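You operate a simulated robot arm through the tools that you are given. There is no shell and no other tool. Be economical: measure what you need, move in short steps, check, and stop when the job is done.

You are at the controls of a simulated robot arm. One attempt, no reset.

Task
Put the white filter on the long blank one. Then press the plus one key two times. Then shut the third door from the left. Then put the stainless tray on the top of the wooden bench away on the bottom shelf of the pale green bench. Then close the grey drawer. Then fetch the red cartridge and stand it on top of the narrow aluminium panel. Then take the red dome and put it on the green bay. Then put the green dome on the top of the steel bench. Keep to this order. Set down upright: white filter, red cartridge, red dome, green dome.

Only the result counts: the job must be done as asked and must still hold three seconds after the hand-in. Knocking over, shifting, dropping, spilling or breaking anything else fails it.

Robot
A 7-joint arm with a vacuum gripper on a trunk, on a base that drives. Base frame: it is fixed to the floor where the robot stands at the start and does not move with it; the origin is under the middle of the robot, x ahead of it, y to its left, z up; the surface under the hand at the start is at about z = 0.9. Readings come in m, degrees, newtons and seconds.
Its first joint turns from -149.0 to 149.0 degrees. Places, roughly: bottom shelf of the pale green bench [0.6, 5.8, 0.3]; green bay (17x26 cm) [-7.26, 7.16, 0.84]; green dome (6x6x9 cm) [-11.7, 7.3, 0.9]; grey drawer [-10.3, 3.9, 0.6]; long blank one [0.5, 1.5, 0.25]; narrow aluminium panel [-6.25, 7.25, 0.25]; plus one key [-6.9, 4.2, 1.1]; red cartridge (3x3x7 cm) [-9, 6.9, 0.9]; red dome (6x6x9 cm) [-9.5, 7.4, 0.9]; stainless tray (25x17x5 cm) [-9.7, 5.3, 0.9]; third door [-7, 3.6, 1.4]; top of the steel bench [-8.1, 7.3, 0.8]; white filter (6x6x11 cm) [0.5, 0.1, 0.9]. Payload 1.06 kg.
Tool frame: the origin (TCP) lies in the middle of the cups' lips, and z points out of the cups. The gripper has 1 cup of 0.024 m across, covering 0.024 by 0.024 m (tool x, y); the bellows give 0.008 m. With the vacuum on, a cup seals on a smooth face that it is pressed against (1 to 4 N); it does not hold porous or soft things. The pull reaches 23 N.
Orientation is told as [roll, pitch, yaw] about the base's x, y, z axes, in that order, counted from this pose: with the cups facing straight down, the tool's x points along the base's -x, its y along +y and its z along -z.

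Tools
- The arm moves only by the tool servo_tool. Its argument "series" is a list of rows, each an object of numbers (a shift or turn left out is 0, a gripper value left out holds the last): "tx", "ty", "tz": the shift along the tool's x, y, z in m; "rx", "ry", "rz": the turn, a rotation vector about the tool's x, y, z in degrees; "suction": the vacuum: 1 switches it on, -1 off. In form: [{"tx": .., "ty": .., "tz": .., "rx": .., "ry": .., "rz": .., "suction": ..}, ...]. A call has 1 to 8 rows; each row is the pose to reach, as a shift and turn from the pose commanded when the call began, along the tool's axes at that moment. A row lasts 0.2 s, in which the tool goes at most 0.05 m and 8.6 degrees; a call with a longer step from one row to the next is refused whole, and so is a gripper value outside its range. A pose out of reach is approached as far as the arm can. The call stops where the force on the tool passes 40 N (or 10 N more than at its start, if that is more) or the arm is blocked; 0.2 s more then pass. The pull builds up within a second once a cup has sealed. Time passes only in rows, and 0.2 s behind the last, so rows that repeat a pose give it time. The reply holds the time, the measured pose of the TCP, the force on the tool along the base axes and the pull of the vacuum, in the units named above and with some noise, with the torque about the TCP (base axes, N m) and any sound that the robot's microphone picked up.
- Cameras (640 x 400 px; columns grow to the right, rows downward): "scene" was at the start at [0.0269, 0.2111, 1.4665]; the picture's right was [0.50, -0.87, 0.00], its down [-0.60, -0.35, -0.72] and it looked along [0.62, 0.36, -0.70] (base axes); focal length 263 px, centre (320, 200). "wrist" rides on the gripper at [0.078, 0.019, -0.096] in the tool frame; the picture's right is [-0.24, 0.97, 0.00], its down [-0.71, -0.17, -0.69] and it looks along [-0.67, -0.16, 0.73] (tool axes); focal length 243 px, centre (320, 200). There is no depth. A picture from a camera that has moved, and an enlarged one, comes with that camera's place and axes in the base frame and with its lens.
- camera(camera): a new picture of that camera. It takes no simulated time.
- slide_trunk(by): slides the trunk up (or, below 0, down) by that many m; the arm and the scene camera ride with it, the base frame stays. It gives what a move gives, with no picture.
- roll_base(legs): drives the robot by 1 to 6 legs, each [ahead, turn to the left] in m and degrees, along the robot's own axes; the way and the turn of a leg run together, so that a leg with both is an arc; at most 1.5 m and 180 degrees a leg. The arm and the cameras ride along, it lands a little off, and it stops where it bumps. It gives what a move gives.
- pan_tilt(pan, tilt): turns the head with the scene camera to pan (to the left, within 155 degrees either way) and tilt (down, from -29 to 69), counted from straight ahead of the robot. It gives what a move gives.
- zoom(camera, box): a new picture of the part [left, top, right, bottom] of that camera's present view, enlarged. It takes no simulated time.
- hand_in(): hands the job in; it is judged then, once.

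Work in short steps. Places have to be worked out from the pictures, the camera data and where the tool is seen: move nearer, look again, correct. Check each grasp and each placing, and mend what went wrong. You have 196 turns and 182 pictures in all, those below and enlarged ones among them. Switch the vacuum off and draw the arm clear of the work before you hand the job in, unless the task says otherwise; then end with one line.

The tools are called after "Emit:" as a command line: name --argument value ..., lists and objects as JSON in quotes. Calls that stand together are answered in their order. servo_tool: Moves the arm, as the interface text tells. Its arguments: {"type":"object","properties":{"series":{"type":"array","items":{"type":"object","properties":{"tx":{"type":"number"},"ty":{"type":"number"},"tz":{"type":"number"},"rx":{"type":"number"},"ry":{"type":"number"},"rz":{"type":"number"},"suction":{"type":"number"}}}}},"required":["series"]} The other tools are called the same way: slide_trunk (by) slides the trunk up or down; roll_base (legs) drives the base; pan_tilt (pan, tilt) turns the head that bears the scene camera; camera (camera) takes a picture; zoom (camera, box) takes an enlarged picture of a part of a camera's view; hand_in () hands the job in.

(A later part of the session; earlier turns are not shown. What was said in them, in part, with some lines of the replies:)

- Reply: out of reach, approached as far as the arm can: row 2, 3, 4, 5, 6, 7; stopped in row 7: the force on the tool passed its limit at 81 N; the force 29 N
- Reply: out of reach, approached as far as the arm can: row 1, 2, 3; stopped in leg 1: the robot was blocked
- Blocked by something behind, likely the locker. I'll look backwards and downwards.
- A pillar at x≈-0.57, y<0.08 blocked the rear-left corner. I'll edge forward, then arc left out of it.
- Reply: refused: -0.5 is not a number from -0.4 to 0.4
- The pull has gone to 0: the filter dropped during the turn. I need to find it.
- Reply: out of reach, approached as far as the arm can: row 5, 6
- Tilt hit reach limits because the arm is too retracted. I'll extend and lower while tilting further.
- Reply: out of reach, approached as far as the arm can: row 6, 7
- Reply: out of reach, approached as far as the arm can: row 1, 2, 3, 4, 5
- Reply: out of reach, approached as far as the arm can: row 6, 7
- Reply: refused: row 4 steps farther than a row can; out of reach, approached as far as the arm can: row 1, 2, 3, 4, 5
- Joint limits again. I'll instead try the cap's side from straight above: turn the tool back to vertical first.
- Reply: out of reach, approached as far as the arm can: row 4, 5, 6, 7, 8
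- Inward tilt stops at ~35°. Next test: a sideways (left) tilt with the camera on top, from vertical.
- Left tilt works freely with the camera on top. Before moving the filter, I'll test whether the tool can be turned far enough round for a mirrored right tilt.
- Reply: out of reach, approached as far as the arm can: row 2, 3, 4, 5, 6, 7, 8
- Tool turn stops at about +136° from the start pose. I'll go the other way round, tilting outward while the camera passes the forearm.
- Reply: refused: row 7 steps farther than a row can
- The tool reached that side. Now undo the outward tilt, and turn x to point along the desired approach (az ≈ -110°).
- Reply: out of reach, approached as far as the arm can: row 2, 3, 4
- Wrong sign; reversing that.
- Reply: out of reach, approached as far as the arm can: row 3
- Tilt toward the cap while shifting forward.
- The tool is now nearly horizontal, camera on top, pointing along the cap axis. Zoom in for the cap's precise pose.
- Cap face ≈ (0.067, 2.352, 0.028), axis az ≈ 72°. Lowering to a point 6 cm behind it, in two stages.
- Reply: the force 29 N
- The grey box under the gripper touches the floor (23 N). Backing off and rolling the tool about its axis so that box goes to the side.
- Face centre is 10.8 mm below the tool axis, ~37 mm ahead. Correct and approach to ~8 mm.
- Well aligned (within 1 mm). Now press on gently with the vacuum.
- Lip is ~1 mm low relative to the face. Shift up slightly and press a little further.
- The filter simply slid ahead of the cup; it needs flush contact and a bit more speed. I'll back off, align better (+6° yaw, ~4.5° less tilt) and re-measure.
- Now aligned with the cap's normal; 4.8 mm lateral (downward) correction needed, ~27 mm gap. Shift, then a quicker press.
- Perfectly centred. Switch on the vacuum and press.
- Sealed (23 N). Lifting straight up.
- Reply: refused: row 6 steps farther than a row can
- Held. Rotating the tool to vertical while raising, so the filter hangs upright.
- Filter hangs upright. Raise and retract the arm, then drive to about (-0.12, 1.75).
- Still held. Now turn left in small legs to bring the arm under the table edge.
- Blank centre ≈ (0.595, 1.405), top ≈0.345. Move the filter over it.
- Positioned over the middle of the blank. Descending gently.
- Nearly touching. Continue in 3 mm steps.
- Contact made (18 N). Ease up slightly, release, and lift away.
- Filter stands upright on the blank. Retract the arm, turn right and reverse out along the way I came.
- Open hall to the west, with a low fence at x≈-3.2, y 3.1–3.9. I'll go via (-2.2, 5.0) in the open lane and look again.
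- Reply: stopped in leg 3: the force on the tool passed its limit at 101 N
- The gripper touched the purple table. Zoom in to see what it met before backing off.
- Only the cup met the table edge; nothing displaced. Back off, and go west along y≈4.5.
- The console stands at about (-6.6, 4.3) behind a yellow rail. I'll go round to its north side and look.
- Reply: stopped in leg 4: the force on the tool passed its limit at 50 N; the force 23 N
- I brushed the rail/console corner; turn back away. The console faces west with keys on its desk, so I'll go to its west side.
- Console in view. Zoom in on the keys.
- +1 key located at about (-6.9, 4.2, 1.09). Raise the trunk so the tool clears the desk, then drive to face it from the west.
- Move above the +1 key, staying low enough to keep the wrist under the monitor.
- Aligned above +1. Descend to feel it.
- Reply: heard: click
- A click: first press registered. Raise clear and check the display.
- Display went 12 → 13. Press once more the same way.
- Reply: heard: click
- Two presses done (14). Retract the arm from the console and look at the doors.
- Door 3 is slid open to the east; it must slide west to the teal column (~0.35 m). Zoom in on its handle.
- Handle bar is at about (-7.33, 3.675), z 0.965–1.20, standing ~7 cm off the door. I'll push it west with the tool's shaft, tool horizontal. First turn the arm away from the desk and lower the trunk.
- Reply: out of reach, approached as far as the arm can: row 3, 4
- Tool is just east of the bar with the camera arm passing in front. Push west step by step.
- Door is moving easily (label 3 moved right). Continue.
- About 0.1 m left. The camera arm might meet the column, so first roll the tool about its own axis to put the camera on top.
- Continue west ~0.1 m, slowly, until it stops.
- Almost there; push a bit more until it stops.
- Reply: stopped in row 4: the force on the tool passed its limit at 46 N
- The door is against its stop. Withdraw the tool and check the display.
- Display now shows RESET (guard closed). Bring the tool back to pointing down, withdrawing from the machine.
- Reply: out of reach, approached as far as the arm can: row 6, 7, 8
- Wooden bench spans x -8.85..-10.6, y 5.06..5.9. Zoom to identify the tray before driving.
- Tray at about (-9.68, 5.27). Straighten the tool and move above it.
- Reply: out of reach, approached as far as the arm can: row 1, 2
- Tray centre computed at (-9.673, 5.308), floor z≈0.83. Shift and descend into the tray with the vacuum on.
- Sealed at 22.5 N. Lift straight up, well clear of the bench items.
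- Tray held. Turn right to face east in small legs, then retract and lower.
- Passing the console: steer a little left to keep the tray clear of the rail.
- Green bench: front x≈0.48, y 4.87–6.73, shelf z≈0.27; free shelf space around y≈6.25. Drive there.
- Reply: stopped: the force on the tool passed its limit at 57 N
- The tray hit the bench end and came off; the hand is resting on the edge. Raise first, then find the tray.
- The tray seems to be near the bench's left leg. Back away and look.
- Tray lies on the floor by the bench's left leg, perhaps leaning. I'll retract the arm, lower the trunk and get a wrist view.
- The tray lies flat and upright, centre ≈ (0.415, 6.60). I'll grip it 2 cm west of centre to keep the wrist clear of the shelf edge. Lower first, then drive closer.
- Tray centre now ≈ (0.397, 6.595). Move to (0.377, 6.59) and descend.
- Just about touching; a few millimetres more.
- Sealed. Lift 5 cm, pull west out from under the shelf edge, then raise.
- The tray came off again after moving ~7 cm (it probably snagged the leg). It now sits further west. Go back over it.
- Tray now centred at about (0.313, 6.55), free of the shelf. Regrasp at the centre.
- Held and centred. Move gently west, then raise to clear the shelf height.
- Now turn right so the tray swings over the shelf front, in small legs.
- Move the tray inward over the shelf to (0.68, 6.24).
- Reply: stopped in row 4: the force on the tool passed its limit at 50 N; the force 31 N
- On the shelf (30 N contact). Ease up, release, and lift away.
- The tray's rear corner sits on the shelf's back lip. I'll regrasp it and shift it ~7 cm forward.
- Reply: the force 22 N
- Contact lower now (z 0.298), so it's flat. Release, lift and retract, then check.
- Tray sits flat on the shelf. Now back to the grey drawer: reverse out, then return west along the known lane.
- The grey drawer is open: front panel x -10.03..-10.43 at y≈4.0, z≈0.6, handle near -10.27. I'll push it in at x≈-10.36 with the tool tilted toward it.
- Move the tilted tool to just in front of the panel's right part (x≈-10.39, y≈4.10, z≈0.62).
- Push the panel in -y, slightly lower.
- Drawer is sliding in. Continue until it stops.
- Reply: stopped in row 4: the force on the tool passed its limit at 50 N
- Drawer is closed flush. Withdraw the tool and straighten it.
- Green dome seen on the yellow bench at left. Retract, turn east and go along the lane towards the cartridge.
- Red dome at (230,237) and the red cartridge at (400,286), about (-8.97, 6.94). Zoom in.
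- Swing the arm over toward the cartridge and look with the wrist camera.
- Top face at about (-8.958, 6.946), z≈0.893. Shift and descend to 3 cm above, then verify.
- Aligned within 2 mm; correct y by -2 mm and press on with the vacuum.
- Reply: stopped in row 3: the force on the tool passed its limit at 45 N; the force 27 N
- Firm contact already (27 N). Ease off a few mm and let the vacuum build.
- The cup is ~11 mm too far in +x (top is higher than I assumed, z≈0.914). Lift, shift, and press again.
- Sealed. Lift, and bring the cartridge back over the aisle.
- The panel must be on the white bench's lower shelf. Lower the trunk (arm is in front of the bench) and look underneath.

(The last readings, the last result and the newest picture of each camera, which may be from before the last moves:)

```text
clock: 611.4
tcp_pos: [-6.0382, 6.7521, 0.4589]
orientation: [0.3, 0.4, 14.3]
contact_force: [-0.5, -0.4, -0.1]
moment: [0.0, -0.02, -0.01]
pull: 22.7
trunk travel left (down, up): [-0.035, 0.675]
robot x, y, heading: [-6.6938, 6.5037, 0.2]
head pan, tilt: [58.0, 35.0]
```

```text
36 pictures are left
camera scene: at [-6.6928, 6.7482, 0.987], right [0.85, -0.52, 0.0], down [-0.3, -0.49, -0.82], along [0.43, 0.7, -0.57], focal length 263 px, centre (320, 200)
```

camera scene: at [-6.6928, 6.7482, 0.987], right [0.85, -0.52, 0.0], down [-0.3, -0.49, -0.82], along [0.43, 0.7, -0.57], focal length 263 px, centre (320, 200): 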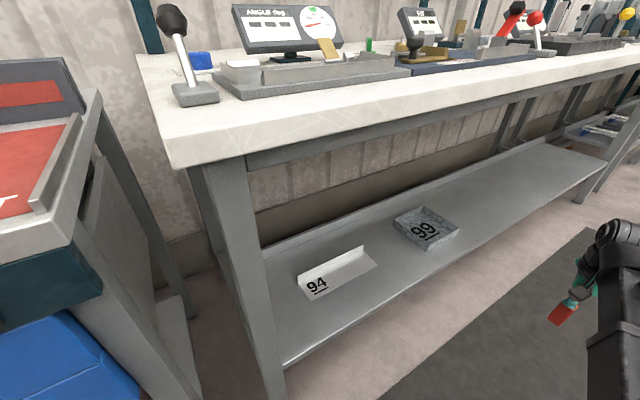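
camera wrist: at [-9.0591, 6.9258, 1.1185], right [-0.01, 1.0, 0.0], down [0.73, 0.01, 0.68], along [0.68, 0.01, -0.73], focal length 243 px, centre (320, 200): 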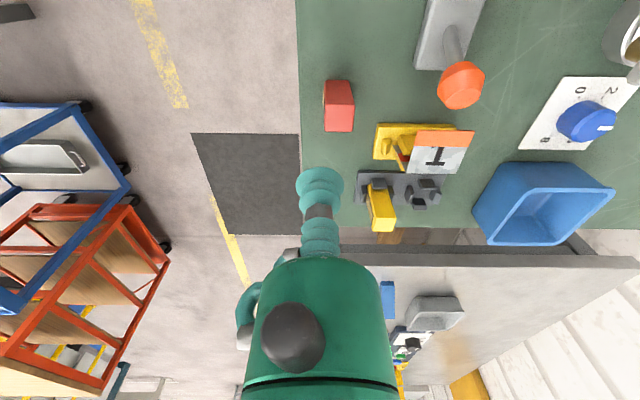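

Emit:
zoom --camera "scene" --box '[276, 200, 468, 320]'

```text
3.33 times, centred on (372, 260) of scene
camera zoom: at [-6.6928, 6.7482, 0.987], right [0.85, -0.52, 0.0], down [-0.3, -0.49, -0.82], along [0.43, 0.7, -0.57], focal length 876 px, centre (147, 0)
```

zoom: 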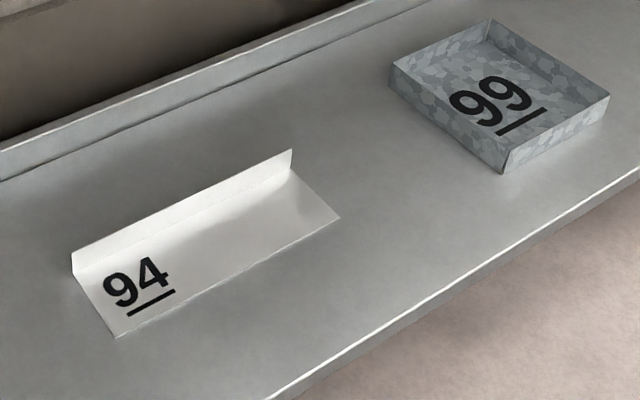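

Panel 94 is the bright narrow L-profile; its flat part spans x -6.47..-6.21, y 7.16–7.235. Swing the cartridge in under the bench toward (-6.33, 7.195).

Emit:
servo_tool --series '[{"tx": 0.0158, "ty": 0.0455}, {"tx": 0.0315, "ty": 0.091}, {"tx": 0.0473, "ty": 0.1365}, {"tx": 0.063, "ty": 0.182}, {"tx": 0.0788, "ty": 0.2275}, {"tx": 0.0945, "ty": 0.273}, {"tx": 0.11, "ty": 0.3185}, {"tx": 0.126, "ty": 0.364}]'

Emit:
camera --camera "wrist"

```text
clock: 613.1
tcp_pos: [-6.2504, 7.0734, 0.4618]
orientation: [0.4, 0.3, 14.3]
contact_force: [-0.2, -0.9, -0.5]
moment: [0.02, 0.0, -0.04]
pull: 22.9
trunk travel left (down, up): [-0.035, 0.675]
robot x, y, heading: [-6.6906, 6.5032, 0.5]
head pan, tilt: [58.0, 35.0]
```

```text
34 pictures are left
camera wrist: at [-6.3311, 7.0724, 0.5571], right [-0.01, 1.0, 0.0], down [0.73, 0.01, 0.68], along [0.68, 0.01, -0.73], focal length 243 px, centre (320, 200)
```

wrist: 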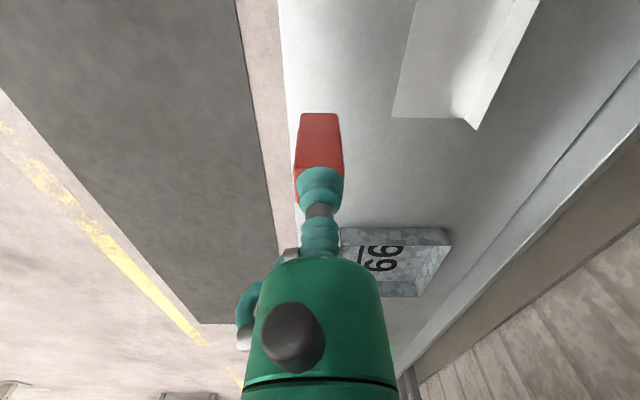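

Matches. Finish the lateral move to (-6.33, 7.197).

Emit:
servo_tool --series '[{"tx": 0.0117, "ty": 0.035}, {"tx": 0.0233, "ty": 0.07}, {"tx": 0.035, "ty": 0.106}, {"tx": 0.0466, "ty": 0.141}, {"tx": 0.0466, "ty": 0.141, "tz": 0.03}]'

Emit:
camera --camera "wrist"

```text
clock: 614.4
tcp_pos: [-6.3311, 7.2, 0.4321]
orientation: [0.3, 0.2, 14.3]
contact_force: [0.4, -0.4, -0.8]
moment: [-0.04, 0.0, 0.0]
pull: 23.2
trunk travel left (down, up): [-0.035, 0.675]
robot x, y, heading: [-6.6957, 6.5041, 0.5]
head pan, tilt: [58.0, 35.0]
```

```text
33 pictures are left
camera wrist: at [-6.4116, 7.1979, 0.5271], right [-0.01, 1.0, 0.0], down [0.73, 0.01, 0.68], along [0.68, 0.01, -0.73], focal length 243 px, centre (320, 200)
```

wrist: 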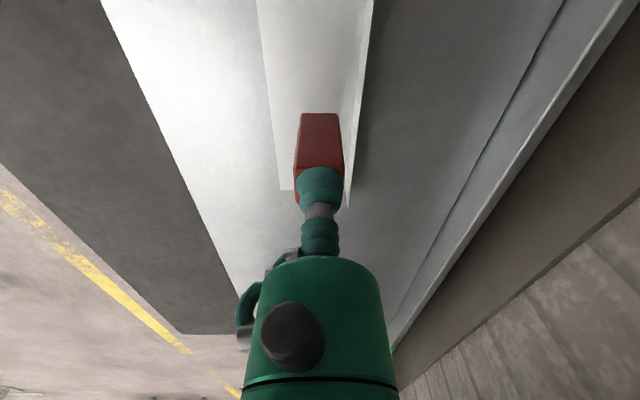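

Cartridge is over the flat part between front edge and flange. Lower gently.

Emit:
servo_tool --series '[{"ty": -0.003, "tz": 0.02}, {"ty": -0.003, "tz": 0.035}, {"ty": -0.003, "tz": 0.045}, {"ty": -0.003, "tz": 0.052}, {"ty": -0.003, "tz": 0.056}]'

```text
clock: 615.5
tcp_pos: [-6.332, 7.1961, 0.3758]
orientation: [0.2, 0.2, 14.3]
contact_force: [-0.8, 0.2, 0.4]
moment: [-0.01, -0.03, -0.05]
pull: 23.3
trunk travel left (down, up): [-0.035, 0.675]
robot x, y, heading: [-6.6907, 6.5003, 0.6]
head pan, tilt: [58.0, 35.0]
```

Emit:
servo_tool --series '[{"tz": 0.003}, {"tz": 0.006}, {"tz": 0.009}, {"tz": 0.009}]'

```text
clock: 616.5
tcp_pos: [-6.3302, 7.1968, 0.3686]
orientation: [0.1, 0.1, 14.3]
contact_force: [0.5, 0.9, 12.3]
moment: [-0.03, 0.0, -0.03]
pull: 22.8
trunk travel left (down, up): [-0.035, 0.675]
robot x, y, heading: [-6.6896, 6.5029, 0.4]
head pan, tilt: [58.0, 35.0]
```

Contact. Ease up slightly, release, and lift straight off.

Emit:
servo_tool --series '[{"tz": -0.003}, {"tz": -0.003, "suction": -1}, {"tz": -0.003}, {"tz": -0.003}, {"tz": -0.003}, {"tz": -0.01}, {"tz": -0.03}, {"tz": -0.07}]'

Emit:
camera --camera "wrist"

```text
clock: 618.4
tcp_pos: [-6.3305, 7.1982, 0.4372]
orientation: [0.2, 0.3, 14.3]
contact_force: [0.2, -1.0, -0.4]
moment: [-0.01, 0.0, -0.01]
pull: 0.0
trunk travel left (down, up): [-0.035, 0.675]
robot x, y, heading: [-6.6924, 6.5031, 0.3]
head pan, tilt: [58.0, 35.0]
```

```text
32 pictures are left
camera wrist: at [-6.4107, 7.1964, 0.5321], right [-0.01, 1.0, 0.0], down [0.73, 0.01, 0.68], along [0.68, 0.01, -0.73], focal length 243 px, centre (320, 200)
```

wrist: 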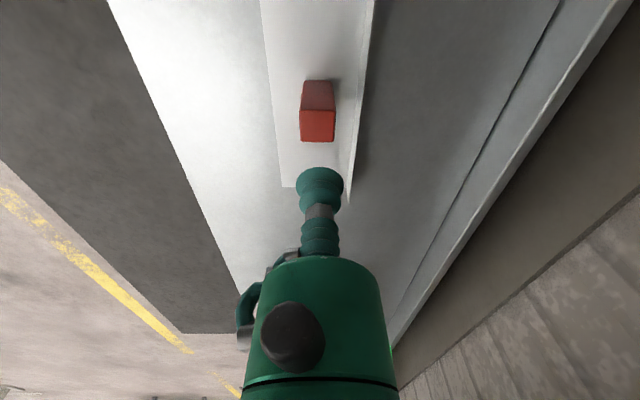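

Cartridge stands upright on the panel. Retract along the same path.

Emit:
servo_tool --series '[{"tx": -0.0117, "ty": -0.035, "tz": -0.02}, {"tx": -0.0233, "ty": -0.07, "tz": -0.02}, {"tx": -0.035, "ty": -0.106, "tz": -0.02}, {"tx": -0.0466, "ty": -0.141, "tz": -0.02}, {"tx": -0.0624, "ty": -0.187, "tz": -0.02}, {"tx": -0.078, "ty": -0.233, "tz": -0.02}, {"tx": -0.094, "ty": -0.279, "tz": -0.02}, {"tx": -0.11, "ty": -0.325, "tz": -0.02}]'

Emit:
servo_tool --series '[{"tx": -0.016, "ty": -0.045}, {"tx": -0.031, "ty": -0.09}, {"tx": -0.047, "ty": -0.135}, {"tx": -0.063, "ty": -0.18}]'

Emit:
slide_trunk --by 0.4

Emit:
slide_trunk --by 0.27

Emit:
roll_base --legs '[[-0.9, 0]]'

Emit:
pan_tilt --pan 70 --tilt 35

Emit:
camera --camera "scene"

```text
clock: 620.1
tcp_pos: [-6.145, 6.9086, 0.4551]
orientation: [0.3, 0.3, 14.4]
contact_force: [0.7, -0.1, -0.3]
moment: [0.02, 0.01, -0.03]
pull: 0.1
trunk travel left (down, up): [-0.035, 0.675]
robot x, y, heading: [-6.6907, 6.5035, 0.5]
head pan, tilt: [58.0, 35.0]
```

```text
clock: 621.1
tcp_pos: [-6.0373, 6.7486, 0.454]
orientation: [0.2, 0.3, 14.3]
contact_force: [0.9, -0.3, 0.7]
moment: [-0.03, 0.03, 0.0]
pull: 0.2
trunk travel left (down, up): [-0.035, 0.675]
robot x, y, heading: [-6.6921, 6.5018, 0.5]
head pan, tilt: [58.0, 35.0]
```

```text
clock: 625.0
tcp_pos: [-6.0369, 6.75, 0.8541]
orientation: [0.3, 0.3, 14.2]
contact_force: [0.4, -0.8, -0.4]
moment: [0.0, 0.0, 0.0]
pull: 0.0
trunk travel left (down, up): [-0.435, 0.275]
robot x, y, heading: [-6.6952, 6.5056, 0.4]
head pan, tilt: [58.0, 35.0]
```

```text
clock: 627.7
tcp_pos: [-6.0377, 6.7491, 1.1246]
orientation: [0.3, 0.4, 14.3]
contact_force: [0.6, 0.5, 0.9]
moment: [0.01, 0.01, 0.02]
pull: 0.1
trunk travel left (down, up): [-0.705, 0.005]
robot x, y, heading: [-6.6919, 6.5019, 0.5]
head pan, tilt: [58.0, 35.0]
```

```text
clock: 632.5
tcp_pos: [-6.9588, 6.7438, 1.1247]
orientation: [0.2, 0.3, 14.5]
contact_force: [0.2, 0.8, -0.2]
moment: [-0.02, 0.0, -0.01]
pull: 0.1
trunk travel left (down, up): [-0.705, 0.005]
robot x, y, heading: [-7.6128, 6.4941, 0.6]
head pan, tilt: [58.0, 35.0]
```

```text
clock: 633.3
tcp_pos: [-6.9584, 6.7436, 1.1234]
orientation: [0.3, 0.3, 14.4]
contact_force: [-0.4, -0.9, -0.7]
moment: [-0.02, 0.05, 0.0]
pull: 0.0
trunk travel left (down, up): [-0.705, 0.005]
robot x, y, heading: [-7.6099, 6.4923, 0.6]
head pan, tilt: [70.0, 35.0]
```

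```text
31 pictures are left
camera scene: at [-7.63, 6.7474, 1.657], right [0.94, -0.33, 0.0], down [-0.19, -0.54, -0.82], along [0.27, 0.77, -0.57], focal length 263 px, centre (320, 200)
```

scene: 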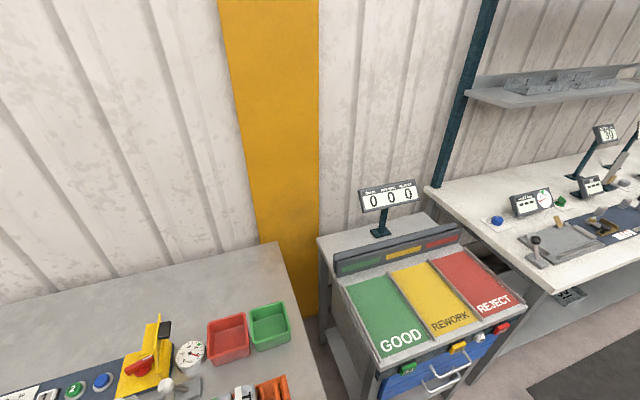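

Green GOOD bay located at (-7.25, 7.15). Continue back to the red dome: reverse, raise the tool, and turn left.

Emit:
servo_tool --series '[{"tz": -0.04}, {"tz": -0.08}, {"tz": -0.1}]'

Emit:
roll_base --legs '[[-0.9, 0], [-0.85, 0], [0, 70]]'

Emit:
pan_tilt --pan 15 --tilt 40

Emit:
camera --camera "scene"

```text
clock: 634.1
tcp_pos: [-6.9576, 6.7435, 1.2248]
orientation: [0.4, 0.2, 14.5]
contact_force: [0.6, -0.8, -0.8]
moment: [0.0, -0.02, 0.02]
pull: 0.0
trunk travel left (down, up): [-0.705, 0.005]
robot x, y, heading: [-7.6131, 6.4933, 0.6]
head pan, tilt: [70.0, 35.0]
```

```text
clock: 646.0
tcp_pos: [-9.3681, 7.1836, 1.2239]
orientation: [0.2, 0.3, 84.5]
contact_force: [0.1, -0.5, 0.6]
moment: [-0.03, 0.03, -0.02]
pull: 0.1
trunk travel left (down, up): [-0.705, 0.005]
robot x, y, heading: [-9.3585, 6.4842, 70.6]
head pan, tilt: [70.0, 35.0]
```

```text
clock: 647.2
tcp_pos: [-9.3682, 7.1832, 1.2239]
orientation: [0.2, 0.3, 84.6]
contact_force: [-0.1, -0.1, -1.0]
moment: [0.01, 0.03, 0.02]
pull: 0.0
trunk travel left (down, up): [-0.705, 0.005]
robot x, y, heading: [-9.3569, 6.4849, 70.7]
head pan, tilt: [15.0, 40.0]
```

```text
30 pictures are left
camera scene: at [-9.5266, 6.5813, 1.6495], right [1.0, -0.07, 0.0], down [-0.05, -0.64, -0.77], along [0.06, 0.76, -0.64], focal length 263 px, centre (320, 200)
```

scene: 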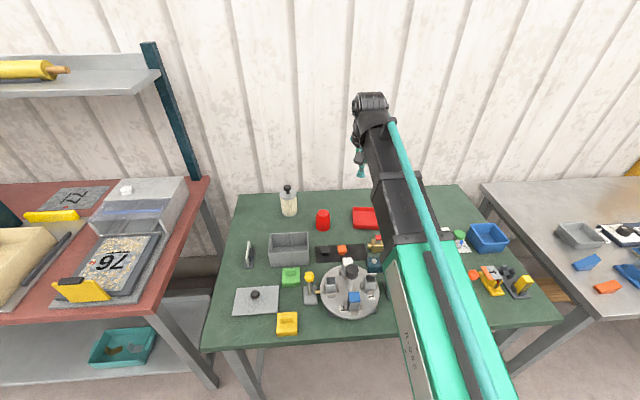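

Red dome at about (-9.455, 7.34). Move over it and look with the wrist camera.

Emit:
servo_tool --series '[{"tx": -0.037, "ty": 0.025}, {"tx": -0.074, "ty": 0.05}, {"tx": -0.111, "ty": 0.076}, {"tx": -0.148, "ty": 0.1015}, {"tx": -0.148, "ty": 0.1015, "tz": 0.05}, {"tx": -0.148, "ty": 0.1015, "tz": 0.1}, {"tx": -0.148, "ty": 0.1015, "tz": 0.14}]'

Emit:
camera --camera "wrist"

```text
clock: 648.8
tcp_pos: [-9.4539, 7.3407, 1.0815]
orientation: [0.2, 0.3, 84.5]
contact_force: [-0.4, 0.2, -0.6]
moment: [0.01, -0.02, 0.03]
pull: 0.1
trunk travel left (down, up): [-0.705, 0.005]
robot x, y, heading: [-9.3569, 6.4815, 70.7]
head pan, tilt: [15.0, 40.0]
```

```text
29 pictures are left
camera wrist: at [-9.4808, 7.2641, 1.1772], right [-0.94, 0.33, 0.0], down [0.24, 0.69, 0.68], along [0.22, 0.64, -0.73], focal length 243 px, centre (320, 200)
```

wrist: 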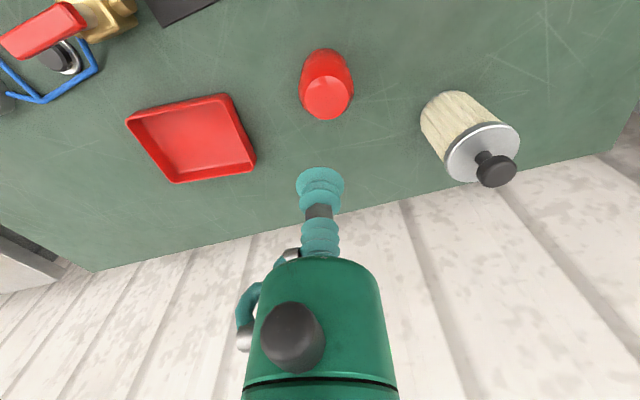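

Dome top (flat, ~4.5 cm) at about (-9.459, 7.351), z≈0.93. Descend with vacuum on.

Emit:
servo_tool --series '[{"tx": -0.0095, "ty": 0.006, "tz": 0.05}, {"tx": -0.0095, "ty": 0.006, "tz": 0.1}, {"tx": -0.0095, "ty": 0.006, "tz": 0.13, "suction": 1}, {"tx": -0.0095, "ty": 0.006, "tz": 0.14}, {"tx": -0.0095, "ty": 0.006, "tz": 0.147}, {"tx": -0.0095, "ty": 0.006, "tz": 0.151}, {"tx": -0.0095, "ty": 0.006, "tz": 0.151}]'

Emit:
zoom --camera "wrist" --box '[224, 80, 416, 200]'

```text
refused: row 1 steps farther than a row can; nothing moved
```

```text
3.33 times, centred on (320, 140) of wrist
camera zoom: at [-9.4808, 7.2641, 1.1772], right [-0.94, 0.33, 0.0], down [0.24, 0.69, 0.68], along [0.22, 0.64, -0.73], focal length 809 px, centre (320, 400)
```

zoom: 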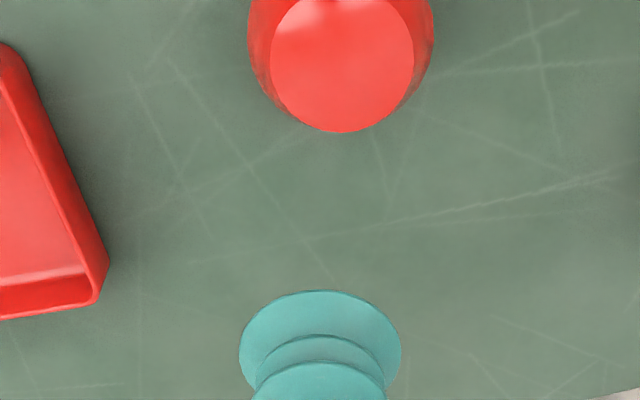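

Emit:
servo_tool --series '[{"tx": -0.0095, "ty": 0.006, "tz": 0.045}, {"tx": -0.0095, "ty": 0.006, "tz": 0.09}, {"tx": -0.0095, "ty": 0.006, "tz": 0.125, "suction": 1}, {"tx": -0.0095, "ty": 0.006, "tz": 0.138}, {"tx": -0.0095, "ty": 0.006, "tz": 0.145}, {"tx": -0.0095, "ty": 0.006, "tz": 0.15}, {"tx": -0.0095, "ty": 0.006, "tz": 0.15}]'

```text
clock: 650.4
tcp_pos: [-9.4603, 7.3486, 0.9325]
orientation: [0.3, 0.3, 84.5]
contact_force: [-0.4, 0.0, -0.3]
moment: [-0.02, 0.03, 0.03]
pull: 0.1
trunk travel left (down, up): [-0.705, 0.005]
robot x, y, heading: [-9.3575, 6.4835, 70.7]
head pan, tilt: [15.0, 40.0]
```

Emit:
servo_tool --series '[{"tz": 0.004}, {"tz": 0.008}, {"tz": 0.012}, {"tz": 0.012}, {"tz": 0.012}]'

```text
clock: 651.6
tcp_pos: [-9.4602, 7.3472, 0.9245]
orientation: [0.3, 0.1, 84.5]
contact_force: [-0.6, 6.4, 30.3]
moment: [0.07, -0.2, 0.05]
pull: 22.4
trunk travel left (down, up): [-0.705, 0.005]
robot x, y, heading: [-9.355, 6.4797, 70.7]
head pan, tilt: [15.0, 40.0]
```

Sealed. Lift high, retract, turn right, and drive east toward the bay.

Emit:
servo_tool --series '[{"tz": -0.01}, {"tz": -0.04}, {"tz": -0.085}, {"tz": -0.13}, {"tz": -0.175}, {"tz": -0.22}, {"tz": -0.265}, {"tz": -0.31}]'

Emit:
servo_tool --series '[{"tx": 0.035, "ty": -0.025}, {"tx": 0.07, "ty": -0.05}, {"tx": 0.105, "ty": -0.075}, {"tx": 0.14, "ty": -0.1}, {"tx": 0.155, "ty": -0.1}]'

Emit:
roll_base --legs '[[0, -35], [0, -35], [0.85, 0], [0.8, 0]]'

```text
clock: 653.4
tcp_pos: [-9.4609, 7.3522, 1.232]
orientation: [0.3, 0.2, 84.5]
contact_force: [1.1, -0.6, -0.8]
moment: [0.12, -0.02, 0.01]
pull: 22.8
trunk travel left (down, up): [-0.705, 0.005]
robot x, y, heading: [-9.3571, 6.484, 70.6]
head pan, tilt: [15.0, 40.0]
```

```text
clock: 654.6
tcp_pos: [-9.3744, 7.1877, 1.2319]
orientation: [0.2, 0.3, 84.5]
contact_force: [0.3, -0.2, -0.2]
moment: [0.08, -0.06, 0.0]
pull: 22.9
trunk travel left (down, up): [-0.705, 0.005]
robot x, y, heading: [-9.3553, 6.4854, 70.7]
head pan, tilt: [15.0, 40.0]
```

```text
clock: 666.4
tcp_pos: [-7.0405, 6.7626, 1.2316]
orientation: [0.3, 0.3, 14.8]
contact_force: [-0.6, -0.1, -0.9]
moment: [0.0, -0.09, -0.03]
pull: 23.2
trunk travel left (down, up): [-0.705, 0.005]
robot x, y, heading: [-7.6926, 6.5055, 1.0]
head pan, tilt: [15.0, 40.0]
```

Dome held. Swing over the green GOOD bay.

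Emit:
servo_tool --series '[{"tx": 0.0117, "ty": 0.0478}, {"tx": 0.0234, "ty": 0.0956}, {"tx": 0.0351, "ty": 0.1434}, {"tx": 0.0468, "ty": 0.1912}, {"tx": 0.0585, "ty": 0.239}, {"tx": 0.0702, "ty": 0.2868}, {"tx": 0.0819, "ty": 0.3346}, {"tx": 0.0936, "ty": 0.3824}]'

Emit:
servo_tool --series '[{"tx": 0.011, "ty": 0.045}, {"tx": 0.011, "ty": 0.045, "tz": 0.04}, {"tx": 0.011, "ty": 0.045, "tz": 0.08}, {"tx": 0.011, "ty": 0.045, "tz": 0.12}]'

Emit:
camera --camera "wrist"

Emit:
pan_tilt --pan 55 --tilt 40

Emit:
camera --camera "scene"

```text
clock: 668.2
tcp_pos: [-7.2289, 7.111, 1.2349]
orientation: [0.2, 0.4, 14.8]
contact_force: [0.2, -0.5, 0.2]
moment: [-0.01, -0.04, 0.04]
pull: 22.5
trunk travel left (down, up): [-0.705, 0.005]
robot x, y, heading: [-7.6938, 6.5044, 0.9]
head pan, tilt: [15.0, 40.0]
```

```text
clock: 669.2
tcp_pos: [-7.2509, 7.1502, 1.1142]
orientation: [0.2, 0.3, 14.8]
contact_force: [0.2, 0.1, -0.4]
moment: [-0.02, -0.03, 0.02]
pull: 22.0
trunk travel left (down, up): [-0.705, 0.005]
robot x, y, heading: [-7.6984, 6.4985, 1.0]
head pan, tilt: [15.0, 40.0]
```

```text
27 pictures are left
camera wrist: at [-7.332, 7.1484, 1.209], right [-0.02, 1.0, 0.0], down [0.73, 0.01, 0.68], along [0.68, 0.02, -0.73], focal length 243 px, centre (320, 200)
```

wrist: 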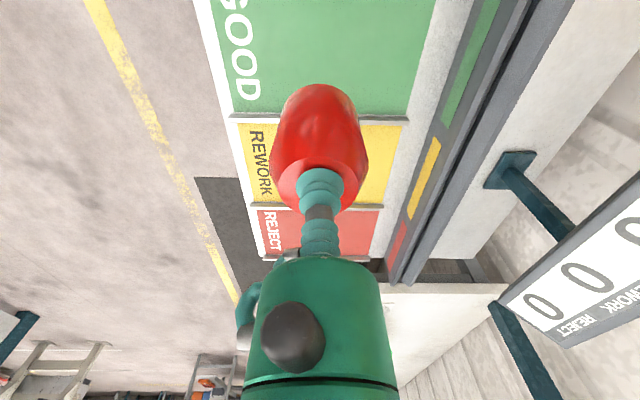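

```text
clock: 670.3
tcp_pos: [-7.2513, 7.1505, 1.1149]
orientation: [0.2, 0.3, 14.8]
contact_force: [0.0, 0.7, -1.8]
moment: [-0.03, -0.06, 0.01]
pull: 22.4
trunk travel left (down, up): [-0.705, 0.005]
robot x, y, heading: [-7.6944, 6.5008, 1.1]
head pan, tilt: [55.0, 40.0]
```

```text
26 pictures are left
camera scene: at [-7.6949, 6.7439, 1.6495], right [0.83, -0.56, 0.0], down [-0.36, -0.53, -0.77], along [0.43, 0.63, -0.64], focal length 263 px, centre (320, 200)
```

scene: 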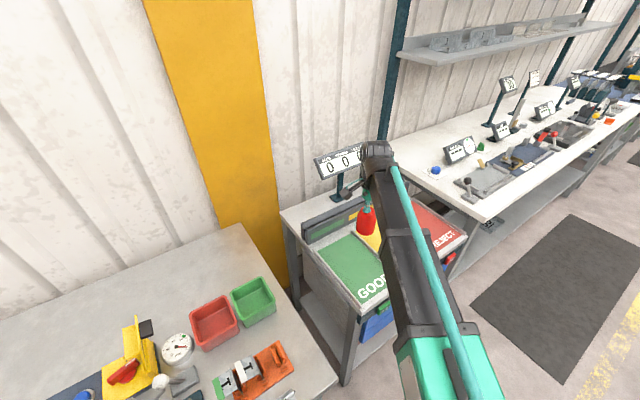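

Centred over the green bay (x -7.337..-7.167, y 7.005..7.286). Lower.

Emit:
servo_tool --series '[{"tz": 0.045}, {"tz": 0.09}, {"tz": 0.13}, {"tz": 0.16}, {"tz": 0.17}, {"tz": 0.175}, {"tz": 0.175}]'

```text
clock: 671.9
tcp_pos: [-7.2508, 7.1509, 0.9393]
orientation: [0.2, 0.3, 14.8]
contact_force: [-0.5, 0.1, -0.9]
moment: [-0.02, -0.06, 0.0]
pull: 22.8
trunk travel left (down, up): [-0.705, 0.005]
robot x, y, heading: [-7.6956, 6.503, 1.2]
head pan, tilt: [55.0, 40.0]
```

Emit:
servo_tool --series '[{"tz": 0.005}, {"tz": 0.009}, {"tz": 0.013}, {"tz": 0.013}]'

```text
clock: 672.9
tcp_pos: [-7.2535, 7.1507, 0.9275]
orientation: [0.3, 0.2, 14.7]
contact_force: [-1.4, 4.3, 19.1]
moment: [-0.06, -0.21, 0.01]
pull: 22.8
trunk travel left (down, up): [-0.705, 0.005]
robot x, y, heading: [-7.6941, 6.5059, 1.2]
head pan, tilt: [55.0, 40.0]
```

Contact. Ease, release, lift away.

Emit:
servo_tool --series '[{"tz": -0.003}, {"tz": -0.003, "suction": -1}, {"tz": -0.003}, {"tz": -0.003}, {"tz": -0.004}, {"tz": -0.015}, {"tz": -0.05}, {"tz": -0.09}]'

Emit:
camera --camera "wrist"

```text
clock: 674.7
tcp_pos: [-7.2521, 7.1495, 1.0179]
orientation: [0.2, 0.2, 14.7]
contact_force: [0.6, -0.1, -0.1]
moment: [0.0, 0.02, 0.02]
pull: 0.1
trunk travel left (down, up): [-0.705, 0.005]
robot x, y, heading: [-7.6934, 6.5036, 1.0]
head pan, tilt: [55.0, 40.0]
```

```text
25 pictures are left
camera wrist: at [-7.3325, 7.1482, 1.1124], right [-0.02, 1.0, 0.0], down [0.73, 0.01, 0.68], along [0.68, 0.02, -0.73], focal length 243 px, centre (320, 200)
```

wrist: 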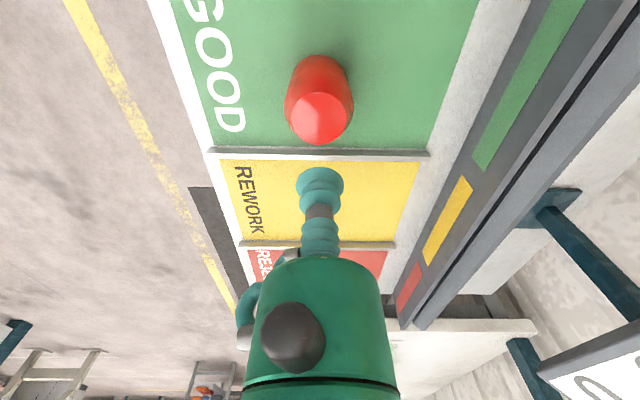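

Red dome stands in the green bay. Raise, swing back, and look at the steel bench to choose a free spot.

Emit:
servo_tool --series '[{"tz": -0.045}, {"tz": -0.09}, {"tz": -0.135}, {"tz": -0.18}, {"tz": -0.2, "tx": -0.011, "ty": -0.04}, {"tz": -0.2, "tx": -0.022, "ty": -0.085}, {"tz": -0.2, "tx": -0.033, "ty": -0.13}, {"tz": -0.2, "tx": -0.044, "ty": -0.175}]'

Emit:
servo_tool --series '[{"tx": -0.0117, "ty": -0.0478}, {"tx": -0.0234, "ty": -0.0956}, {"tx": -0.0351, "ty": -0.1434}, {"tx": -0.0468, "ty": -0.1912}, {"tx": -0.0585, "ty": -0.239}]'

Emit:
pan_tilt --pan 100 --tilt 45

Emit:
camera --camera "scene"

```text
clock: 676.5
tcp_pos: [-7.1628, 6.9893, 1.2166]
orientation: [0.3, 0.3, 14.9]
contact_force: [0.1, 0.4, 0.0]
moment: [0.0, 0.01, -0.01]
pull: 0.1
trunk travel left (down, up): [-0.705, 0.005]
robot x, y, heading: [-7.6928, 6.5008, 1.1]
head pan, tilt: [55.0, 40.0]
```

```text
clock: 677.7
tcp_pos: [-7.0456, 6.7757, 1.2128]
orientation: [0.3, 0.3, 14.8]
contact_force: [-1.0, 0.0, 0.4]
moment: [0.03, 0.0, -0.01]
pull: 0.0
trunk travel left (down, up): [-0.705, 0.005]
robot x, y, heading: [-7.6964, 6.5056, 0.9]
head pan, tilt: [55.0, 40.0]
```

```text
clock: 678.8
tcp_pos: [-7.0461, 6.7759, 1.2137]
orientation: [0.2, 0.3, 14.8]
contact_force: [0.1, 0.3, -0.5]
moment: [0.03, 0.0, 0.01]
pull: 0.2
trunk travel left (down, up): [-0.705, 0.005]
robot x, y, heading: [-7.6975, 6.5032, 0.9]
head pan, tilt: [100.0, 45.0]
```

```text
24 pictures are left
camera scene: at [-7.7578, 6.7533, 1.6422], right [0.98, 0.19, 0.0], down [0.13, -0.69, -0.71], along [-0.13, 0.69, -0.71], focal length 263 px, centre (320, 200)
```

scene: 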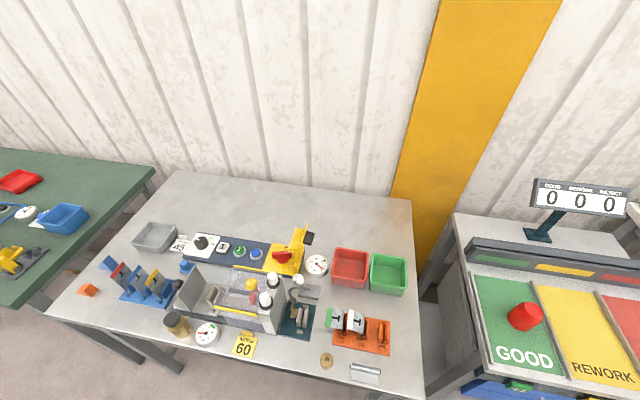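

Free strip at the back of the steel bench: I'll use about (-8.15, 7.40). Now reverse along the lane to the green dome.

Emit:
roll_base --legs '[[-1.35, 0], [-1.3, 0], [-1.3, 0], [0, 35], [0, 35]]'

Emit:
pan_tilt --pan 20 --tilt 40

Emit:
camera --camera "scene"

```text
clock: 701.1
tcp_pos: [-11.6574, 7.1271, 1.2137]
orientation: [0.3, 0.2, 84.5]
contact_force: [-0.4, -0.7, -0.1]
moment: [-0.02, -0.01, -0.01]
pull: 0.0
trunk travel left (down, up): [-0.705, 0.005]
robot x, y, heading: [-11.6303, 6.423, 70.3]
head pan, tilt: [100.0, 45.0]
```

```text
clock: 702.6
tcp_pos: [-11.6575, 7.1285, 1.2141]
orientation: [0.2, 0.3, 84.4]
contact_force: [-0.3, 0.3, 0.4]
moment: [0.03, 0.01, -0.01]
pull: 0.1
trunk travel left (down, up): [-0.705, 0.005]
robot x, y, heading: [-11.6301, 6.4263, 70.3]
head pan, tilt: [20.0, 40.0]
```

```text
23 pictures are left
camera scene: at [-11.805, 6.5238, 1.6495], right [1.0, 0.01, 0.0], down [0.01, -0.64, -0.77], along [-0.01, 0.77, -0.64], focal length 263 px, centre (320, 200)
```

scene: 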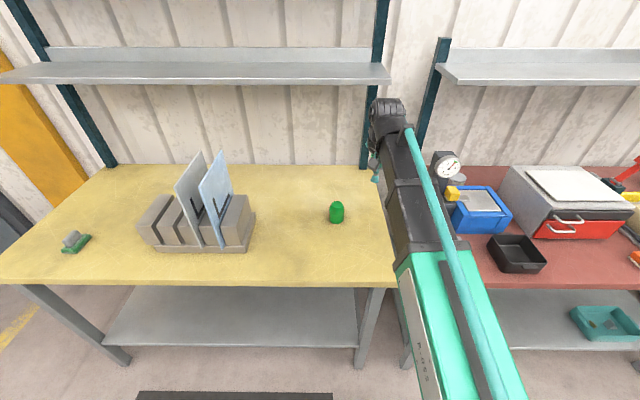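

Green dome at about (-11.743, 7.358). Lower a bit (shelf above), then extend over it.

Emit:
servo_tool --series '[{"tz": 0.045}, {"tz": 0.09}, {"tz": 0.13}, {"tx": -0.044, "ty": 0.0216, "tz": 0.13}, {"tx": -0.088, "ty": 0.0432, "tz": 0.13}, {"tx": -0.132, "ty": 0.0648, "tz": 0.13}, {"tx": -0.176, "ty": 0.0864, "tz": 0.13}, {"tx": -0.2205, "ty": 0.108, "tz": 0.13}]'

Emit:
camera --camera "wrist"

```text
clock: 704.4
tcp_pos: [-11.7442, 7.3586, 1.0805]
orientation: [0.2, 0.2, 84.4]
contact_force: [0.0, 0.3, 0.7]
moment: [-0.01, 0.01, 0.03]
pull: 0.1
trunk travel left (down, up): [-0.705, 0.005]
robot x, y, heading: [-11.6282, 6.4225, 70.5]
head pan, tilt: [20.0, 40.0]
```

```text
22 pictures are left
camera wrist: at [-11.772, 7.2826, 1.1756], right [-0.94, 0.33, 0.0], down [0.24, 0.69, 0.68], along [0.22, 0.64, -0.73], focal length 243 px, centre (320, 200)
```

wrist: 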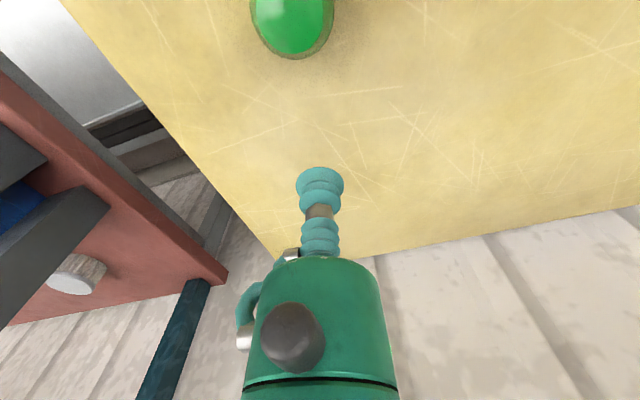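

Emit:
servo_tool --series '[{"tx": 0.025, "ty": -0.005}, {"tx": 0.049, "ty": -0.009}, {"tx": 0.049, "ty": -0.009, "tz": 0.04}, {"tx": 0.049, "ty": -0.009, "tz": 0.07}]'

Emit:
camera --camera "wrist"

```text
clock: 705.4
tcp_pos: [-11.7399, 7.3078, 1.0128]
orientation: [0.2, 0.2, 84.4]
contact_force: [0.1, -0.2, -1.0]
moment: [0.0, -0.01, -0.01]
pull: 0.0
trunk travel left (down, up): [-0.705, 0.005]
robot x, y, heading: [-11.6256, 6.4201, 70.6]
head pan, tilt: [20.0, 40.0]
```

```text
21 pictures are left
camera wrist: at [-11.767, 7.232, 1.1079], right [-0.94, 0.33, 0.0], down [0.24, 0.69, 0.68], along [0.22, 0.64, -0.73], focal length 243 px, centre (320, 200)
```

wrist: 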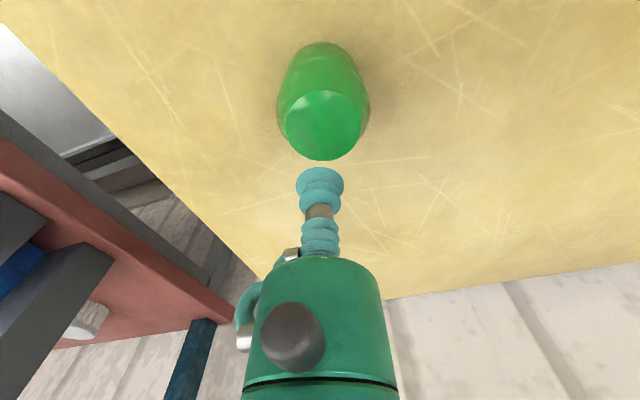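

Top may be at z≈0.97, centre ≈ (-11.747, 7.297). Shift and feel down in small steps with the vacuum on.

Emit:
servo_tool --series '[{"tx": 0.0116, "ty": 0.006, "tz": 0.015, "suction": 1}, {"tx": 0.0116, "ty": 0.006, "tz": 0.028}, {"tx": 0.0116, "ty": 0.006, "tz": 0.034}, {"tx": 0.0116, "ty": 0.006, "tz": 0.04}, {"tx": 0.0116, "ty": 0.006, "tz": 0.044}, {"tx": 0.0116, "ty": 0.006, "tz": 0.044}]'

Emit:
zoom --camera "wrist" --box '[224, 80, 416, 200]'

```text
clock: 706.7
tcp_pos: [-11.7478, 7.2971, 0.9755]
orientation: [0.5, 0.0, 84.4]
contact_force: [-0.4, -0.8, 22.0]
moment: [-0.04, -0.04, -0.03]
pull: 23.3
trunk travel left (down, up): [-0.705, 0.005]
robot x, y, heading: [-11.6304, 6.4247, 70.5]
head pan, tilt: [20.0, 40.0]
stopped in row 6: the force on the tool passed its limit at 42 N (the readings are from after the stop); the commanded pose is now the measured one
```

```text
3.33 times, centred on (320, 140) of wrist
camera zoom: at [-11.7741, 7.2197, 1.0695], right [-0.94, 0.33, 0.01], down [0.24, 0.69, 0.69], along [0.22, 0.65, -0.73], focal length 809 px, centre (320, 400)
```

zoom: 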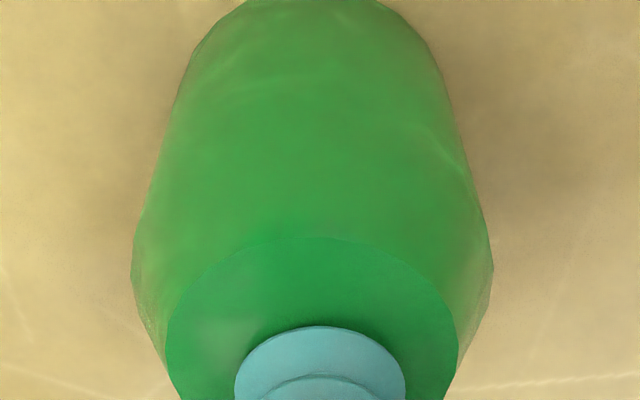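

Sealed. Lift moderately, retract from under the shelf, then raise.

Emit:
servo_tool --series '[{"tz": -0.01}, {"tz": -0.04}, {"tz": -0.08}, {"tz": -0.12}, {"tz": -0.14, "tx": 0.035, "ty": -0.024}, {"tz": -0.14, "tx": 0.075, "ty": -0.051}, {"tz": -0.14, "tx": 0.115, "ty": -0.078}, {"tz": -0.14, "tx": 0.155, "ty": -0.106}]'

Emit:
servo_tool --series '[{"tz": -0.045}, {"tz": -0.09}, {"tz": -0.12}]'

Emit:
roll_base --legs '[[0, -35], [0, -34], [1.2, 0], [1.2, 0], [1.1, 0]]'

```text
clock: 708.5
tcp_pos: [-11.6543, 7.1325, 1.1104]
orientation: [0.3, 0.0, 84.4]
contact_force: [0.3, 0.0, -1.1]
moment: [0.01, -0.01, 0.0]
pull: 22.6
trunk travel left (down, up): [-0.705, 0.005]
robot x, y, heading: [-11.6301, 6.4235, 70.7]
head pan, tilt: [20.0, 40.0]
```

```text
clock: 709.3
tcp_pos: [-11.655, 7.1323, 1.2317]
orientation: [0.3, 0.1, 84.4]
contact_force: [0.8, -0.4, -0.6]
moment: [0.02, -0.01, 0.02]
pull: 22.8
trunk travel left (down, up): [-0.705, 0.005]
robot x, y, heading: [-11.6264, 6.421, 70.3]
head pan, tilt: [20.0, 40.0]
```

```text
clock: 729.5
tcp_pos: [-7.5088, 6.8044, 1.2311]
orientation: [0.3, 0.1, 15.3]
contact_force: [0.4, -0.2, -0.4]
moment: [0.0, 0.0, 0.0]
pull: 22.7
trunk travel left (down, up): [-0.705, 0.005]
robot x, y, heading: [-8.1605, 6.5273, 1.3]
head pan, tilt: [20.0, 40.0]
```

Still held. Swing the arm over the bench toward (-8.15, 7.40) in straight steps.

Emit:
servo_tool --series '[{"tx": 0.0256, "ty": 0.0413}, {"tx": 0.0512, "ty": 0.0826}, {"tx": 0.0768, "ty": 0.1239}, {"tx": 0.1024, "ty": 0.1652}, {"tx": 0.128, "ty": 0.2065}, {"tx": 0.1536, "ty": 0.2478}, {"tx": 0.1792, "ty": 0.2891}, {"tx": 0.2048, "ty": 0.3304}]'

Emit:
servo_tool --series '[{"tx": 0.0256, "ty": 0.0413}, {"tx": 0.0512, "ty": 0.0826}, {"tx": 0.0768, "ty": 0.1239}, {"tx": 0.1024, "ty": 0.1652}, {"tx": 0.128, "ty": 0.2065}, {"tx": 0.1536, "ty": 0.2478}, {"tx": 0.1792, "ty": 0.2891}, {"tx": 0.2048, "ty": 0.3304}]'

Emit:
pan_tilt --pan 65 --tilt 45

Emit:
camera --camera "scene"

Emit:
camera --camera "wrist"

```text
clock: 731.2
tcp_pos: [-7.7941, 7.0695, 1.2325]
orientation: [0.3, 0.1, 15.3]
contact_force: [0.1, 0.1, -0.2]
moment: [0.01, 0.0, -0.05]
pull: 23.1
trunk travel left (down, up): [-0.705, 0.005]
robot x, y, heading: [-8.1607, 6.5293, 1.4]
head pan, tilt: [20.0, 40.0]
```

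```text
clock: 733.0
tcp_pos: [-8.079, 7.3364, 1.2328]
orientation: [0.2, 0.1, 15.2]
contact_force: [0.3, -0.1, 0.2]
moment: [-0.02, 0.02, -0.02]
pull: 23.3
trunk travel left (down, up): [-0.705, 0.005]
robot x, y, heading: [-8.1604, 6.5293, 1.7]
head pan, tilt: [20.0, 40.0]
```

```text
clock: 734.2
tcp_pos: [-8.078, 7.335, 1.2352]
orientation: [0.2, 0.1, 15.2]
contact_force: [0.3, 0.2, -0.2]
moment: [-0.03, 0.0, -0.03]
pull: 23.3
trunk travel left (down, up): [-0.705, 0.005]
robot x, y, heading: [-8.1583, 6.5275, 1.5]
head pan, tilt: [65.0, 45.0]
```

```text
19 pictures are left
camera scene: at [-8.1767, 6.7711, 1.6422], right [0.92, -0.4, 0.0], down [-0.28, -0.65, -0.71], along [0.28, 0.65, -0.71], focal length 263 px, centre (320, 200)
```

scene: 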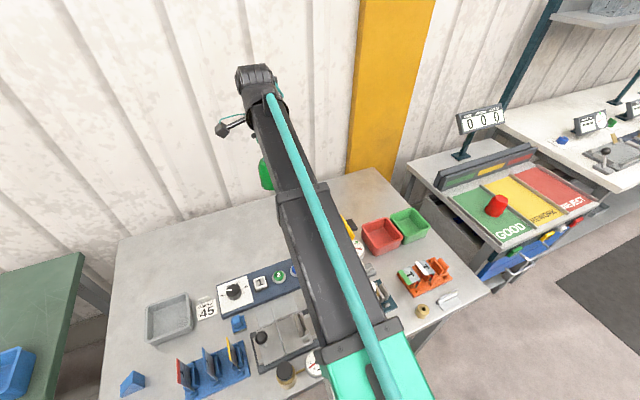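

```text
18 pictures are left
camera wrist: at [-8.1588, 7.3319, 1.3291], right [-0.03, 1.0, 0.01], down [0.73, 0.02, 0.68], along [0.68, 0.02, -0.73], focal length 243 px, centre (320, 200)
```

wrist: 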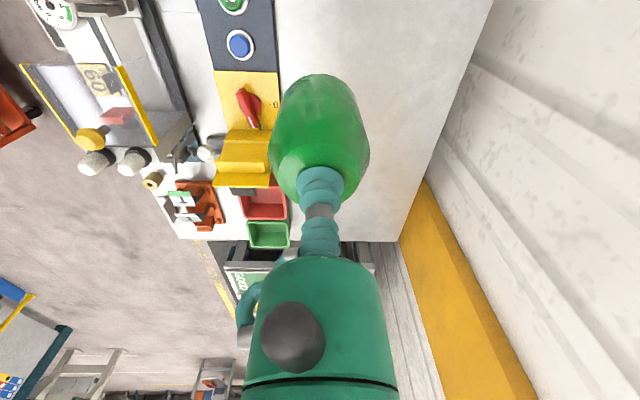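

Clear surface around (-8.08, 7.41). Shift there and lower.

Emit:
servo_tool --series '[{"tx": -0.01, "ty": 0.036}, {"tx": -0.0198, "ty": 0.0723}, {"tx": -0.0198, "ty": 0.0723, "tz": 0.045}, {"tx": -0.0198, "ty": 0.0723, "tz": 0.09}, {"tx": -0.0198, "ty": 0.0723, "tz": 0.135}, {"tx": -0.0198, "ty": 0.0723, "tz": 0.18}, {"tx": -0.0198, "ty": 0.0723, "tz": 0.225}, {"tx": -0.0198, "ty": 0.0723, "tz": 0.265}]'

Emit:
camera --camera "wrist"

```text
clock: 736.0
tcp_pos: [-8.0777, 7.4108, 0.969]
orientation: [0.3, 0.1, 15.2]
contact_force: [-0.2, 0.7, 0.3]
moment: [0.01, 0.0, -0.03]
pull: 23.5
trunk travel left (down, up): [-0.705, 0.005]
robot x, y, heading: [-8.1614, 6.5287, 1.3]
head pan, tilt: [65.0, 45.0]
```

```text
17 pictures are left
camera wrist: at [-8.1589, 7.4076, 1.0646], right [-0.03, 1.0, 0.0], down [0.73, 0.02, 0.68], along [0.68, 0.02, -0.73], focal length 243 px, centre (320, 200)
```

wrist: 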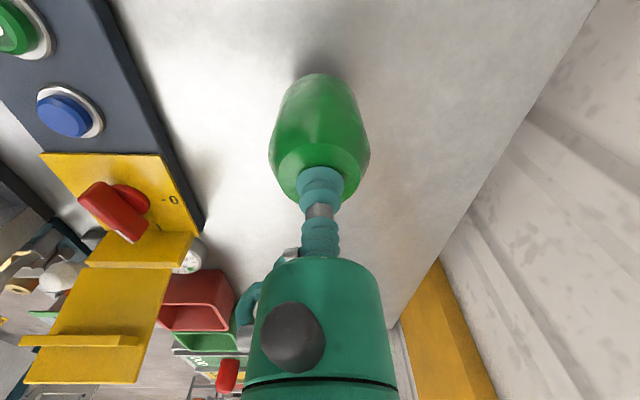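

Clear space all round. Lower in small steps to contact.

Emit:
servo_tool --series '[{"tz": 0.012}, {"tz": 0.022}, {"tz": 0.028}, {"tz": 0.033}, {"tz": 0.037}, {"tz": 0.037}]'

```text
clock: 737.4
tcp_pos: [-8.0781, 7.4109, 0.9336]
orientation: [0.6, -0.1, 15.2]
contact_force: [-0.9, 0.8, 3.4]
moment: [-0.02, -0.01, 0.02]
pull: 23.3
trunk travel left (down, up): [-0.705, 0.005]
robot x, y, heading: [-8.1621, 6.5294, 1.6]
head pan, tilt: [65.0, 45.0]
```

Touching (3.4 N). Release and lift away.

Emit:
servo_tool --series '[{"tz": 0.001}, {"tz": 0.001, "suction": -1}, {"tz": 0.001}, {"tz": 0.0}, {"tz": -0.003}, {"tz": -0.015}, {"tz": -0.05}, {"tz": -0.09}]'

Emit:
camera --camera "wrist"

```text
clock: 739.2
tcp_pos: [-8.0779, 7.4102, 1.0241]
orientation: [0.3, 0.1, 15.3]
contact_force: [-0.2, -0.3, -0.4]
moment: [0.02, 0.02, 0.0]
pull: 0.1
trunk travel left (down, up): [-0.705, 0.005]
robot x, y, heading: [-8.1604, 6.529, 1.5]
head pan, tilt: [65.0, 45.0]
```

```text
16 pictures are left
camera wrist: at [-8.1587, 7.4075, 1.1188], right [-0.03, 1.0, 0.0], down [0.73, 0.02, 0.68], along [0.68, 0.02, -0.73], focal length 243 px, centre (320, 200)
```

wrist: 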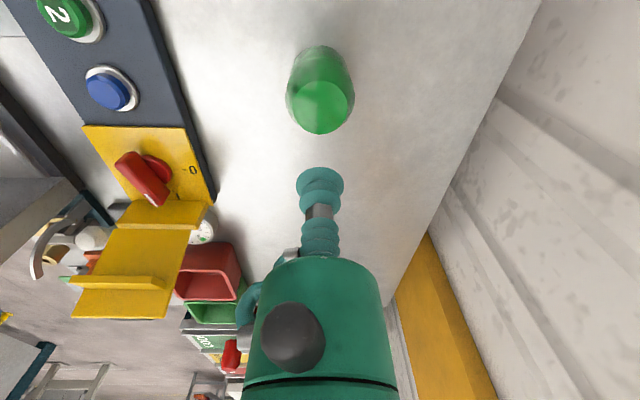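

Green dome stands on the steel bench. Raise and swing the arm clear over the aisle.

Emit:
servo_tool --series '[{"tz": -0.045}, {"tz": -0.09}, {"tz": -0.135}, {"tz": -0.18}, {"tz": -0.205}, {"tz": -0.205, "tx": -0.0256, "ty": -0.0413}, {"tz": -0.205, "tx": -0.0512, "ty": -0.0826}, {"tz": -0.205, "tx": -0.0768, "ty": -0.1239}]'

Emit:
servo_tool --series '[{"tx": -0.0256, "ty": -0.0413}, {"tx": -0.0512, "ty": -0.0826}, {"tx": -0.0768, "ty": -0.1239}, {"tx": -0.1024, "ty": -0.1652}, {"tx": -0.128, "ty": -0.2065}, {"tx": -0.1536, "ty": -0.2478}, {"tx": -0.1792, "ty": -0.2891}, {"tx": -0.2048, "ty": -0.3304}]'

Emit:
servo_tool --series '[{"tx": -0.0256, "ty": -0.0413}, {"tx": -0.0512, "ty": -0.0826}, {"tx": -0.0768, "ty": -0.1239}, {"tx": -0.1024, "ty": -0.1652}, {"tx": -0.128, "ty": -0.2065}, {"tx": -0.1536, "ty": -0.2478}]'

Emit:
camera --camera "scene"

```text
clock: 741.0
tcp_pos: [-7.9701, 7.3091, 1.2269]
orientation: [0.3, 0.1, 15.4]
contact_force: [0.0, 0.2, 0.6]
moment: [-0.01, -0.01, 0.0]
pull: 0.1
trunk travel left (down, up): [-0.705, 0.005]
robot x, y, heading: [-8.1627, 6.5293, 1.5]
head pan, tilt: [65.0, 45.0]
```

```text
clock: 742.8
tcp_pos: [-7.6867, 7.0445, 1.2242]
orientation: [0.3, 0.1, 15.2]
contact_force: [0.8, 0.5, 0.6]
moment: [0.01, -0.03, 0.01]
pull: 0.0
trunk travel left (down, up): [-0.705, 0.005]
robot x, y, heading: [-8.1569, 6.5251, 1.3]
head pan, tilt: [65.0, 45.0]
```

```text
clock: 744.2
tcp_pos: [-7.4711, 6.8463, 1.2241]
orientation: [0.2, 0.1, 15.2]
contact_force: [-0.3, 0.2, 0.5]
moment: [0.0, 0.0, -0.03]
pull: 0.0
trunk travel left (down, up): [-0.705, 0.005]
robot x, y, heading: [-8.1616, 6.5267, 1.2]
head pan, tilt: [65.0, 45.0]
```

```text
15 pictures are left
camera scene: at [-8.1761, 6.7705, 1.6423], right [0.92, -0.4, 0.0], down [-0.28, -0.65, -0.71], along [0.28, 0.65, -0.71], focal length 263 px, centre (320, 200)
```

scene: 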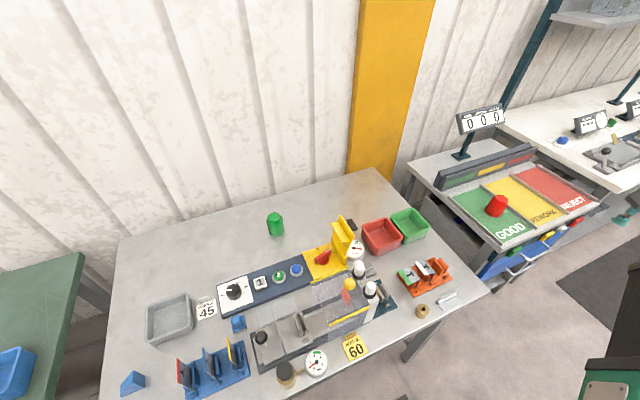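

Both domes stand upright in place, the vacuum is off and the arm is clear, so I'm handing the job in.

Emit:
hand_in

```text
The job is handed in.
```

I finished all eight steps in the order you gave and handed the job in. Along the way the filter dropped once and the tray three times (one of those against the pale green bench); both were picked up again and set in place. The gripper also bumped the purple table's edge and the console rail, and I saw nothing displaced.
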